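You operate a simulated robot arm through the tools that you are given. There is no shell and no other tool. Be economical: measure what you need, move in short steps, check, and stop when the job is done.

You are at the controls of a simulated robot arm. One attempt, no reset.

TASK
Pull the seconds drawer open.
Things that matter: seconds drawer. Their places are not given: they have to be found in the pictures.

Only the result counts: the job must be done as asked and must still hold three seconds after the hand-in. Knocking over, shifting, dropping, spilling or breaking anything else fails it.

THE ROBOT
A 6-joint arm with a two-finger parallel gripper, fixed in place. Base frame: the origin is at the foot of the arm, x ahead of it, y to its left, z up. Units: mm, degrees, N and s.
With the tool pointing down near the work surface it reaches from about 180 to 620 mm from the base axis. Its first joint turns from -66.0 to 66.0 degrees. Payload 2.7 kg.
The TCP is the grasp point between the finger pads, 23 mm short of the fingertips. In the tool frame z runs along the fingers and y along their closing line. Largest opening 94 mm; finger width 38, thickness 10; the body of the gripper, 54 by 96 mm, starts 39 mm behind the TCP.
Orientation is told as [roll, pitch, yaw] about the base's x, y, z axes, in that order, counted from this pose: with the fingers straight down and closing along the base's y, the tool's x points along the base's -x, its y along +y and its z along -z.

THE INTERFACE
- The arm moves only by the tool step_arm. Its argument "moves" is one flat list of numbers, 7 for each row, row after row: the shift along the tool's x, y, z in units of 20 mm (1.0 is 20 mm), then the turn, a rotation vector about the tool's x, y, z in units of 5 degrees (1.0 is 5 degrees), then the finger opening in cm, from 0 to 9.4. In form: [x, y, z, wx, wy, wz, claw, x, y, z, wx, wy, wz, claw, ...]. A call has 1 to 12 rows; each row shifts and turns the commanded pose from where the row before left it, along the tool's axes as they then stand. A call with a number of a shift or a turn outside -1 to 1 is refused whole. Rows are played at 5 a second. More than 50 mm and 8.6 degrees between two rows, or a gripper value outside its range, and nothing of the call is played. A pose out of reach is approached as far as the arm can. The call stops where the force on the tool passes 40 N (or 10 N more than at its start, if that is more) or the arm is blocked; 0.2 s more then pass. The fingers move at their own pace (about 45 mm/s each) and stop on an object; they squeeze with about 34 N. The grip force told is the motor's: it shows also when the fingers shut on nothing. Time passes only in rows, and 0.2 s behind the last, so rows that do not move let the fingers close. The reply holds the time, the measured pose of the TCP, the force on the tool along the base axes, the opening and the grip force, in the units named above and with some noise.
- Cameras (640 x 400 px; columns grow to the right, rows downward): "scene" is fixed at [52.4, -427.7, 1372.6]; the picture's right is [0.90, -0.43, 0.00], its down [-0.32, -0.67, -0.67] and it looks along [0.29, 0.60, -0.74] (base axes); focal length 314 px, centre (320, 200). "wrist" rides on the gripper at [86, 16, -75] in the tool frame; the picture's right is [-0.18, 0.98, 0.00], its down [-0.58, -0.11, -0.81] and it looks along [-0.79, -0.15, 0.59] (tool axes); focal length 243 px, centre (320, 200).
- grab_frame(camera): a new picture of that camera. No time passes.
- locate(camera, pixels): for up to 12 pixels [column, row] of the newest picture of that camera ("zoom" is the newest enlarged one), the place [x, y, z] in the base frame of the surface seen there, good to about 3 mm, but the place of the scene camera against the robot may be out by one fixed shift of up to 18 mm in any direction. No time passes.
- inspect(camera, box): a new picture of the part [left, top, right, bottom] of that camera's present view, enlarged. No time passes.
- sign_off(): hands the job in; it is judged then, once.

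Go step by step. Measure first, check grasps and placings, and put right what went wrong. The budget is 60 turns and 22 pictures, counting those below and the enlarged ones. Unless the task says otherwise, let go and move clear before handing in, and close with one line.

The tools are called after "Request:" as a command line: name --argument value ..., lists and objects as JSON in quotes. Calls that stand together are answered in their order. step_arm: Moves the arm, as the interface text tells. Its arguments: {"type":"object","properties":{"moves":{"type":"array","items":{"type":"number"}}},"required":["moves"]} The other tools are called the same way: grab_frame (camera) takes a picture; locate (camera, pixels) gives the place of the surface under pixels of a picture; inspect (camera, box) takes an enlarged picture of a part of a camera's view; sign_off () hands the job in.

At the start:

```text
t: 0.0
eef_pos: [404.8, 242.8, 889.5]
orientation: [0.0, 0.0, 0.1]
ft_force: [0.2, 0.3, -0.6]
gripper_width: 93.9
grasp_force: 0.0
```

scene: 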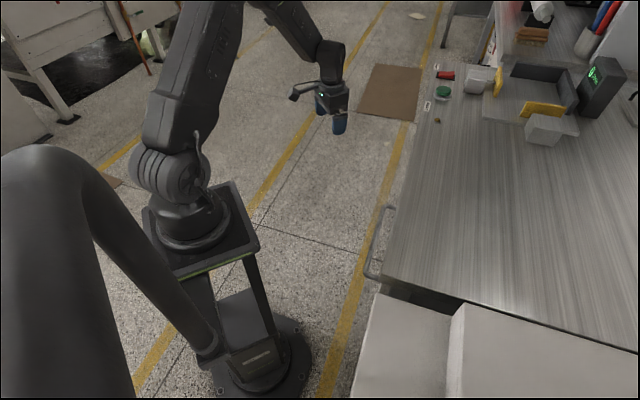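
wrist: 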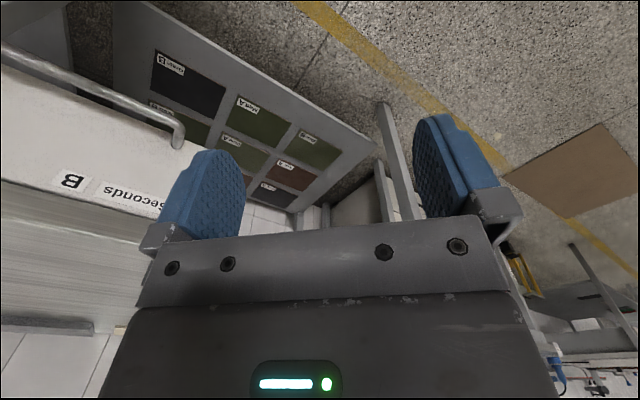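

The scene picture shows a bar handle near (375,245) on the bench front. The wrist picture shows a "Seconds B" label and a bar handle at (100,95). I'll locate both and enlarge the views.

Request:
inspect --camera "scene" --box '[340, 180, 460, 300]'

Request:
locate --camera "scene" --pixels '[[391, 207], [383, 225], [374, 245], [368, 262], [370, 276], [385, 278], [400, 215], [390, 260], [384, 276]]'

Request:
locate --camera "wrist" --pixels '[[10, 53], [60, 75], [100, 93], [150, 112], [178, 130], [179, 145], [72, 182], [130, 195], [20, 110], [100, 150], [60, 250]]'

```text
3.33 times, centred on (400, 240) of scene
```

zoom: 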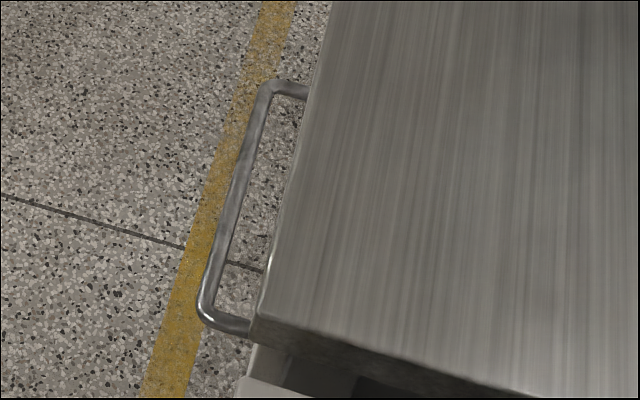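

```text
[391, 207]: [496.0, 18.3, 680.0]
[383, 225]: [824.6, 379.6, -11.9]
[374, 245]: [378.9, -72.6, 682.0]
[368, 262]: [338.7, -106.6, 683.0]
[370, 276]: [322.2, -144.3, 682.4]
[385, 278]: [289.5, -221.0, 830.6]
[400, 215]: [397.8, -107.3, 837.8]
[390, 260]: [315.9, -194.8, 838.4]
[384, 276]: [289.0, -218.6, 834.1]
```

```text
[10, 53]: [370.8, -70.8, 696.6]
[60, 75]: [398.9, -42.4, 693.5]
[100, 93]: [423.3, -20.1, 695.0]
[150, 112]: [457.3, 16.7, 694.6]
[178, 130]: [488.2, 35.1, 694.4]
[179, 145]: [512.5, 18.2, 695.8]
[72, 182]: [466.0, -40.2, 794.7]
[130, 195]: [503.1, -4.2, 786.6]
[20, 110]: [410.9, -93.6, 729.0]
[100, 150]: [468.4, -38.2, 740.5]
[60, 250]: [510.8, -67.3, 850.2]
```

The handle bar is at z≈695 and runs obliquely, from about (371,-71) to (488,35). I'll check the labels and whether other drawers exist.

Request:
inspect --camera "wrist" --box '[0, 0, 320, 260]'

Request:
inspect --camera "scene" --box '[340, 260, 640, 400]'

```text
1.54 times, centred on (160, 130) of wrist
```

zoom: 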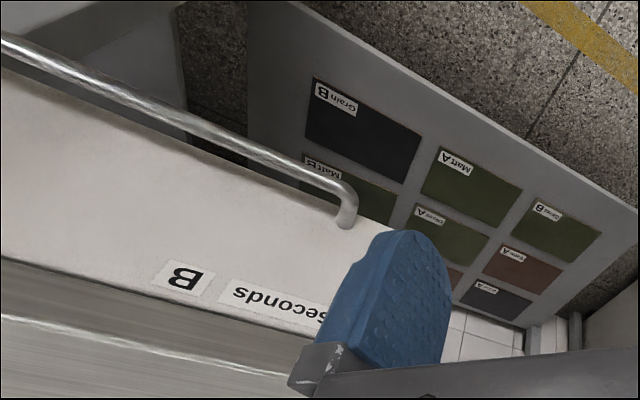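

```text
2.13 times, centred on (490, 330) of scene
```

zoom: 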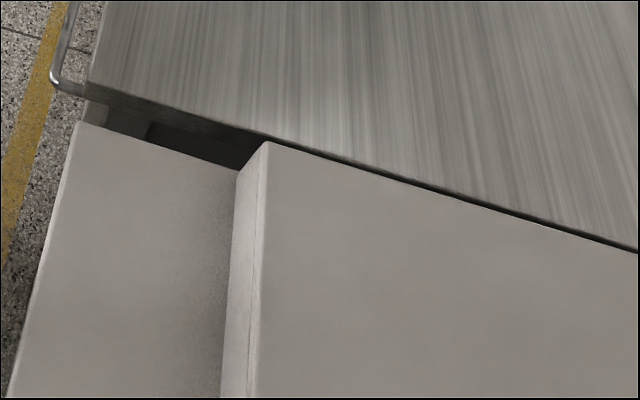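

The drawer front carries "B / Seconds" and has a single bar handle at about 40° from the x axis. I'll yaw +40° at the present safe place so the closing line is square to the bar, then look.

Request:
step_arm --moves '[0, 0, 0, 0, 0, -1, 6, 0, 0, 0, 0, 0, -1, 6, 0, 0, 0, 0, 0, -1, 6, 0, 0, 0, 0, 0, -1, 6, 0, 0, 0, 0, 0, -1, 6, 0, 0, 0, 0, 0, -1, 6, 0, 0, 0, 0, 0, -1, 6, 0, 0, 0, 0, 0, -1, 6]'

Request:
grab_frame --camera "wrist"

```text
t: 1.8
eef_pos: [404.4, 242.9, 889.3]
orientation: [0.0, -0.1, 40.2]
ft_force: [0.0, 0.5, 0.3]
gripper_width: 60.0
grasp_force: 0.1
```

```text
16 pictures are left
```

wrist: 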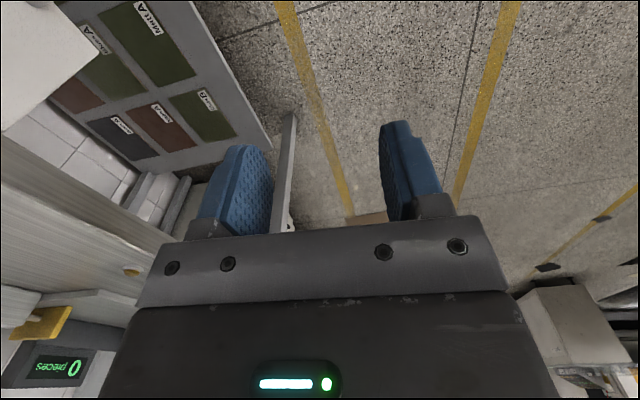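

The view matches the plan. Next I'll tilt 45° toward the drawer (about tool x) while sliding along the bar direction to about t=350, still about 200 mm clear of the bar.

Request:
step_arm --moves '[0.64, 0, 0, 1, 0, 0, 6, 0.64, 0, 0, 1, 0, 0, 6, 0.64, 0, 0, 1, 0, 0, 6, 0.64, 0, 0, 1, 0, 0, 6, 0.64, 0, 0, 1, 0, 0, 6, 0.64, 0, 0, 1, 0, 0, 6, 0.64, 0, 0, 1, 0, 0, 6, 0.64, 0, 0, 1, 0, 0, 6, 0.64, 0, 0, 1, 0, 0, 6]'

Request:
grab_frame --camera "wrist"

Request:
grab_frame --camera "scene"

```text
t: 3.8
eef_pos: [316.4, 170.9, 889.5]
orientation: [-45.1, -0.1, 40.0]
ft_force: [-0.9, -0.9, 0.0]
gripper_width: 59.9
grasp_force: 0.1
```

```text
15 pictures are left
```

wrist: 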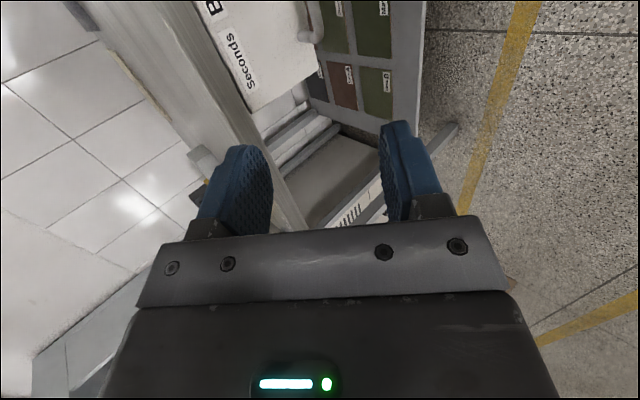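

```text
14 pictures are left
```

scene: 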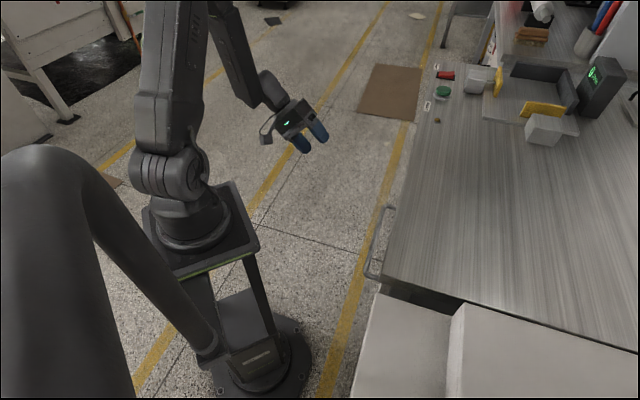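

The tilt is reached. I'll measure the handle end, the drawer face, the table edge and the swatch board from this view.

Request:
locate --camera "wrist" --pixels '[[301, 8], [305, 20], [310, 36], [318, 38], [300, 60], [270, 30], [245, 55], [210, 80], [345, 75], [380, 40], [415, 60], [235, 105]]'

Request:
locate --camera "scene" --pixels '[[388, 212], [385, 217], [376, 239], [372, 249], [366, 268], [396, 225], [390, 206]]'

```text
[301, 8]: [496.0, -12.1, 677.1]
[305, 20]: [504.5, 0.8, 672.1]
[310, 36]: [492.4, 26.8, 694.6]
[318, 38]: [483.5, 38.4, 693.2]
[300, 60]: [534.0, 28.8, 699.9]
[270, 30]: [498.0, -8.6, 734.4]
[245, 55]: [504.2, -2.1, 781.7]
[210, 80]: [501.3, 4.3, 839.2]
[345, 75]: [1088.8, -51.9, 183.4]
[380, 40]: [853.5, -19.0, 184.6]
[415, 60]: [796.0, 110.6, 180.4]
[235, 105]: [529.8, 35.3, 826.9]
```

```text
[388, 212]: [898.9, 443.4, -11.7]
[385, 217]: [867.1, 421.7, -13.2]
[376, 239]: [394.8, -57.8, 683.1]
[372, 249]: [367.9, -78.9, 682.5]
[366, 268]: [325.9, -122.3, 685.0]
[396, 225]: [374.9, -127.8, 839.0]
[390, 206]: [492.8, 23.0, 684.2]
```

The drawer face is at n≈-324 and the bar at n≈-288, z≈690, about 36 mm in front of the face. I'll set the opening to 40 mm and approach along the tool axis, stopping about 66 mm short to check.

Request:
step_arm --moves '[0, -0.05, 0.95, 0, 0, 0, 4, 0, -0.05, 0.95, 0, 0, 0, 4, 0, -0.05, 0.95, 0, 0, 0, 4, 0, -0.05, 0.95, 0, 0, 0, 4, 0, -0.05, 0.95, 0, 0, 0, 4, 0, -0.05, 0.95, 0, 0, 0, 4, 0, -0.05, 0.95, 0, 0, 0, 4, 0, -0.05, 0.95, 0, 0, 0, 4, 0, -0.05, 0.95, 0, 0, 0, 4, 0, -0.05, 0.95, 0, 0, 0, 4, 0, -0.05, 0.95, 0, 0, 0, 4, 0, -0.05, 0.95, 0, 0, 0, 4]'

Request:
grab_frame --camera "wrist"

```text
t: 6.4
eef_pos: [427.1, 39.5, 736.8]
orientation: [-45.0, 0.0, 39.9]
ft_force: [-1.2, 0.5, -0.4]
gripper_width: 40.0
grasp_force: 0.1
```

```text
13 pictures are left
```

wrist: 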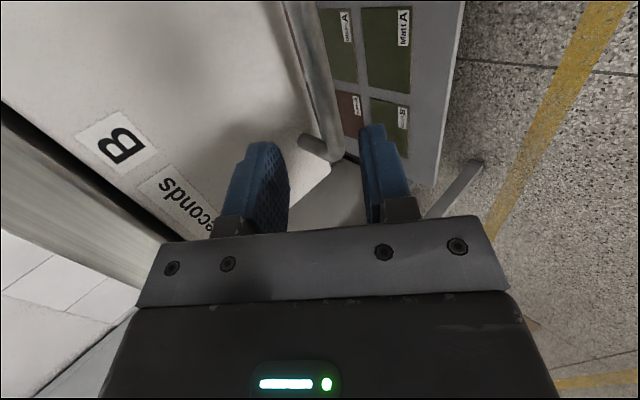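

The bar now runs between the fingers, from (300,10) to (325,150). I'll measure it again from close range.

Request:
locate --camera "wrist" --pixels '[[303, 20], [312, 60], [320, 95], [330, 130], [290, 20], [308, 95], [319, 20], [331, 90], [310, 145], [270, 100], [240, 60]]'

```text
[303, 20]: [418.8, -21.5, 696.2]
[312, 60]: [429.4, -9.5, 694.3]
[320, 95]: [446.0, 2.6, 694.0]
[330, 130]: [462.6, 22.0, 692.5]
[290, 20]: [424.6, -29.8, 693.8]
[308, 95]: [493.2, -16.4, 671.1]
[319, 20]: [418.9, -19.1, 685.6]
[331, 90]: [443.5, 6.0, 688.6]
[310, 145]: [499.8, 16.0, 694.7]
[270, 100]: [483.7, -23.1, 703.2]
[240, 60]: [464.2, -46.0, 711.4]
```

The bar centre is about 65 mm ahead along the tool axis and +4 mm in y, and the face gap is about 42 mm. I'll advance 60 mm with a small shift away from the bar end, then close.

Request:
step_arm --moves '[0.25, 0.1, 0.75, 0, 0, 0, 4, 0.25, 0.1, 0.75, 0, 0, 0, 4, 0, 0, 0.75, 0, 0, 0, 4, 0, 0, 0.75, 0, 0, 0, 4]'

Request:
grab_frame --camera "wrist"

```text
t: 7.4
eef_pos: [444.8, 1.8, 692.2]
orientation: [-44.9, -0.1, 40.1]
ft_force: [-0.4, -0.3, -0.2]
gripper_width: 39.7
grasp_force: 0.1
```

```text
12 pictures are left
```

wrist: 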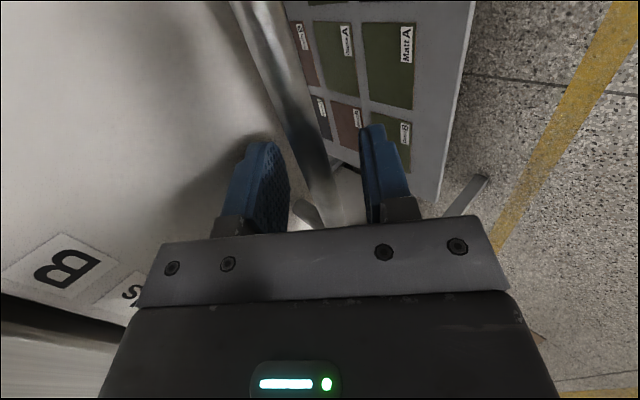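

The bar passes between the pads with no contact force. Closing the fingers now.

Request:
step_arm --moves '[0, 0, 0, 0, 0, 0, 2, 0, 0, 0, 0, 0, 0, 0.8, 0, 0, 0, 0, 0, 0, 0.5, 0, 0, 0, 0, 0, 0, 0.5, 0, 0, 0, 0, 0, 0, 0.5]'

```text
t: 8.6
eef_pos: [444.3, 2.1, 692.6]
orientation: [-45.1, 0.2, 40.0]
ft_force: [-2.7, -3.5, 10.7]
gripper_width: 15.7
grasp_force: 44.8
```

The fingers hold the bar at 15.7 mm with force. I'll pull outward horizontally (tool +y and -z equally) and watch the force.

Request:
step_arm --moves '[0, 0.25, -0.25, 0, 0, 0, 0, 0, 0.25, -0.25, 0, 0, 0, 0, 0, 0.25, -0.25, 0, 0, 0, 0, 0, 0.25, -0.25, 0, 0, 0, 0, 0, 0.25, -0.25, 0, 0, 0, 0, 0, 0.25, -0.25, 0, 0, 0, 0]'

Request:
grab_frame --camera "wrist"

Request:
grab_frame --camera "scene"

```text
t: 10.0
eef_pos: [413.7, 32.9, 692.4]
orientation: [-45.1, 0.2, 40.0]
ft_force: [-18.0, -18.8, 28.7]
gripper_width: 16.0
grasp_force: 45.1
```

```text
11 pictures are left
```

wrist: 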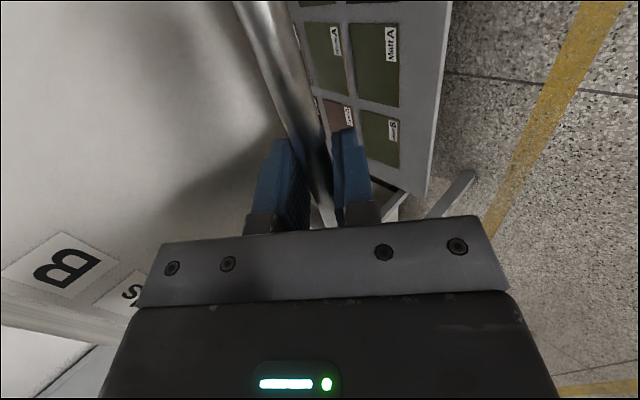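

```text
10 pictures are left
```

scene: 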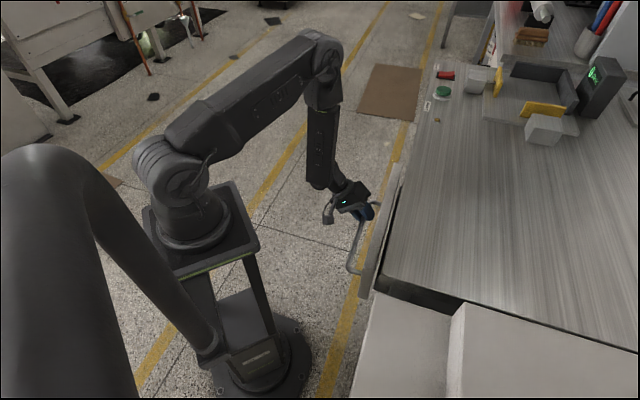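

The drawer is sliding out with the grip held, but it travels nearer 45° than 40°, giving a sideways force in -t and +z. I'll relieve that and pull on with a sideways correction (tool +x).

Request:
step_arm --moves '[0.1, -0.04, -0.04, 0, 0, 0, 0, 0.1, -0.04, -0.04, 0, 0, 0, 0, 0.04, 0.25, -0.25, 0, 0, 0, 0, 0.04, 0.25, -0.25, 0, 0, 0, 0]'

```text
t: 11.0
eef_pos: [401.9, 43.9, 692.1]
orientation: [-44.5, 0.2, 40.4]
ft_force: [8.7, 7.3, -44.3]
gripper_width: 15.5
grasp_force: 44.5
```

The upward correction overshot (fz −44 N). I'll lower it about 2 mm, then continue along the measured axis (44.6°).

Request:
step_arm --moves '[-0.05, 0.065, 0.065, 0, 0, 0, 0, 0.028, 0.25, -0.25, 0, 0, 0, 0, 0.028, 0.25, -0.25, 0, 0, 0, 0]'

```text
t: 11.8
eef_pos: [393.7, 53.6, 691.2]
orientation: [-45.0, 0.1, 40.0]
ft_force: [1.4, -0.1, -20.3]
gripper_width: 15.6
grasp_force: 45.0
```

Forces are now small. I'll keep pulling with a slight lowering.

Request:
step_arm --moves '[0.028, 0.275, -0.225, 0, 0, 0, 0, 0.028, 0.25, -0.25, 0, 0, 0, 0, 0.028, 0.25, -0.25, 0, 0, 0, 0, 0.028, 0.25, -0.25, 0, 0, 0, 0, 0.028, 0.25, -0.25, 0, 0, 0, 0, 0.028, 0.25, -0.25, 0, 0, 0, 0]'

```text
t: 13.2
eef_pos: [363.0, 84.6, 691.6]
orientation: [-45.1, -0.1, 40.0]
ft_force: [-6.3, -7.7, 18.7]
gripper_width: 15.9
grasp_force: 45.0
```

The drawer is moving freely, about 116 mm out. I'll continue with a tiny upward correction.

Request:
step_arm --moves '[0.05, 0.23, -0.27, 0, 0, 0, 0, 0.034, 0.245, -0.255, 0, 0, 0, 0, 0.034, 0.25, -0.25, 0, 0, 0, 0, 0.034, 0.245, -0.255, 0, 0, 0, 0, 0.034, 0.25, -0.25, 0, 0, 0, 0, 0.034, 0.245, -0.255, 0, 0, 0, 0]'

Request:
grab_frame --camera "scene"

```text
t: 14.6
eef_pos: [333.7, 112.1, 692.9]
orientation: [-45.0, 0.0, 40.2]
ft_force: [-2.0, -2.1, 7.1]
gripper_width: 15.9
grasp_force: 44.6
```

```text
9 pictures are left
```

scene: 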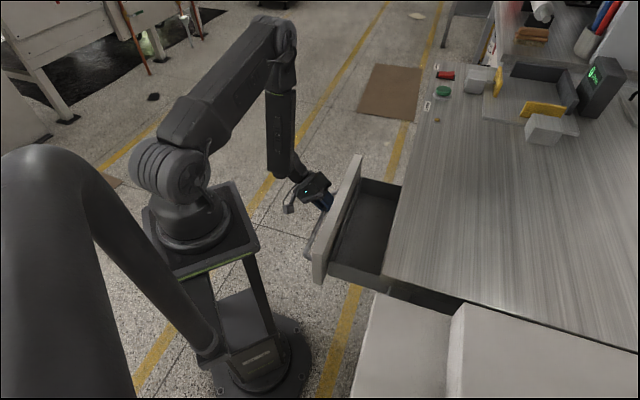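

The drawer is about 155 mm open and the front's near corner (318,275) is approaching the robot's plinth (258,250). I'll check clearance before pulling further.

Request:
locate --camera "scene" --pixels '[[319, 255], [312, 257], [306, 240], [318, 225], [356, 160], [259, 246], [236, 186], [222, 215], [365, 215], [350, 245]]'

```text
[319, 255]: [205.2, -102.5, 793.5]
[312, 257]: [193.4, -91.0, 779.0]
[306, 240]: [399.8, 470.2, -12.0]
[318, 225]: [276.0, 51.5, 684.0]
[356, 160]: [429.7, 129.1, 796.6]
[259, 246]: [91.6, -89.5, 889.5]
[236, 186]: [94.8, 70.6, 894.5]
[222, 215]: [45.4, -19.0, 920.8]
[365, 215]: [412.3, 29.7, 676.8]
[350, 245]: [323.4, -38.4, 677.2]
```

The near corner still has over 130 mm to the plinth. I'll pull up to about 56 mm more, with the force stop guarding.

Request:
step_arm --moves '[0.034, 0.25, -0.25, 0, 0, 0, 0, 0.034, 0.245, -0.255, 0, 0, 0, 0, 0.034, 0.25, -0.25, 0, 0, 0, 0, 0.034, 0.245, -0.255, 0, 0, 0, 0, 0.034, 0.25, -0.25, 0, 0, 0, 0, 0.034, 0.245, -0.255, 0, 0, 0, 0, 0.034, 0.25, -0.25, 0, 0, 0, 0, 0.034, 0.25, -0.25, 0, 0, 0, 0]'

Request:
grab_frame --camera "scene"

```text
t: 16.4
eef_pos: [292.2, 154.5, 692.4]
orientation: [-45.0, 0.0, 40.1]
ft_force: [5.6, 3.8, 20.3]
gripper_width: 15.8
grasp_force: 44.7
```

```text
8 pictures are left
```

scene: 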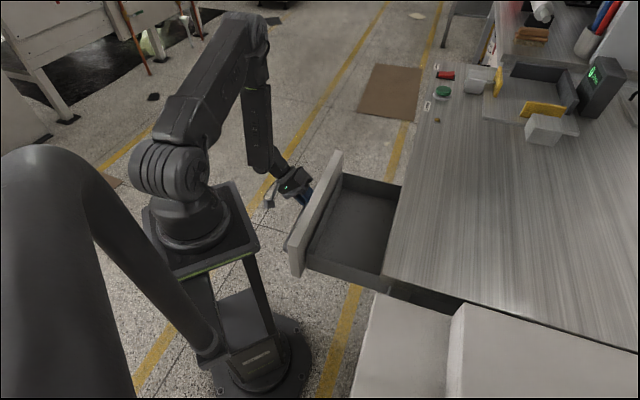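

About 215 mm open with low forces and still clear of the plinth. One more short pull of 28 mm for margin.

Request:
step_arm --moves '[0.028, 0.24, -0.26, 0, 0, 0, 0, 0.028, 0.245, -0.255, 0, 0, 0, 0, 0.028, 0.25, -0.25, 0, 0, 0, 0, 0.028, 0.245, -0.255, 0, 0, 0, 0, 0, 0, 0, 0, 0, 0, 0]'

```text
t: 17.6
eef_pos: [272.1, 173.7, 692.1]
orientation: [-44.8, 0.2, 40.3]
ft_force: [13.3, 15.6, -20.8]
gripper_width: 15.7
grasp_force: 45.2
```

About 243 mm open. Releasing by opening to 40 mm, then backing out along the tool axis.

Request:
step_arm --moves '[0, 0, 0, 0, 0, 0, 3, 0, 0, 0, 0, 0, 0, 4, 0, 0, 0, 0, 0, 0, 4, 0, 0, 0, 0, 0, 0, 4]'

```text
t: 18.6
eef_pos: [271.8, 172.5, 693.7]
orientation: [-45.0, 0.1, 40.0]
ft_force: [-0.2, -0.5, 0.6]
gripper_width: 40.0
grasp_force: 0.1
```

Request:
step_arm --moves '[0, 0, -0.4, 0, 0, 0, 4, 0, 0, -0.6, 0, 0, 0, 4, 0, 0, -0.8, 0, 0, 0, 4, 0, 0, -0.8, 0, 0, 0, 4, 0, 0, -0.8, 0, 0, 0, 4, 0, 0, -0.8, 0, 0, 0, 4]'

Request:
grab_frame --camera "scene"

Request:
grab_frame --camera "wrist"

```text
t: 20.0
eef_pos: [245.9, 206.7, 752.2]
orientation: [-44.9, 0.1, 40.0]
ft_force: [-0.8, -0.5, -0.1]
gripper_width: 39.9
grasp_force: 0.0
out of reach, approached as far as the arm can: row 5, 6
```

```text
7 pictures are left
```

scene: 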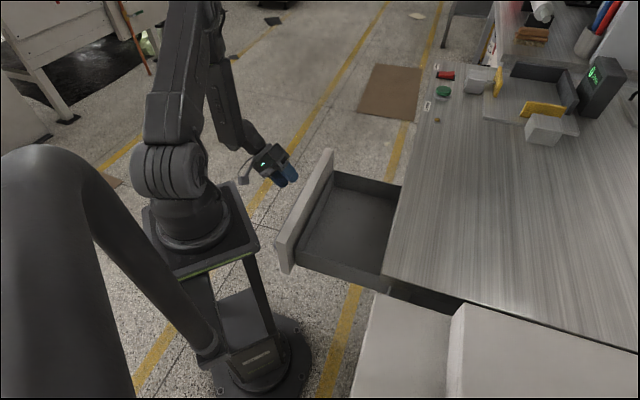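

```text
6 pictures are left
```

wrist: 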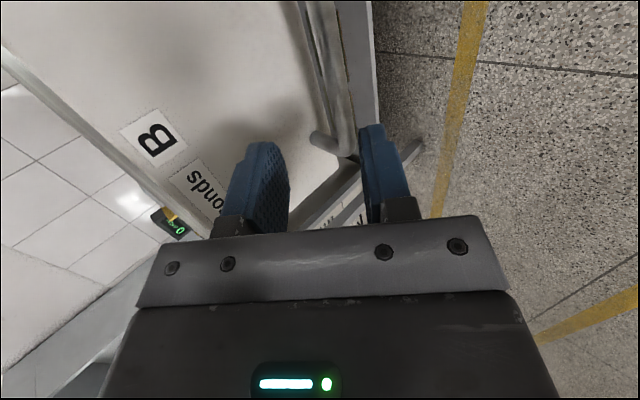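

The seconds drawer stands wide open in the scene picture, with its front at (305,215). The gripper is clear of the handle with zero force, so I'm handing in.

Request:
sign_off

```text
The job is handed in.
```

The seconds drawer is pulled about 240 mm open; I let go of its handle, moved the arm clear and handed the job in.
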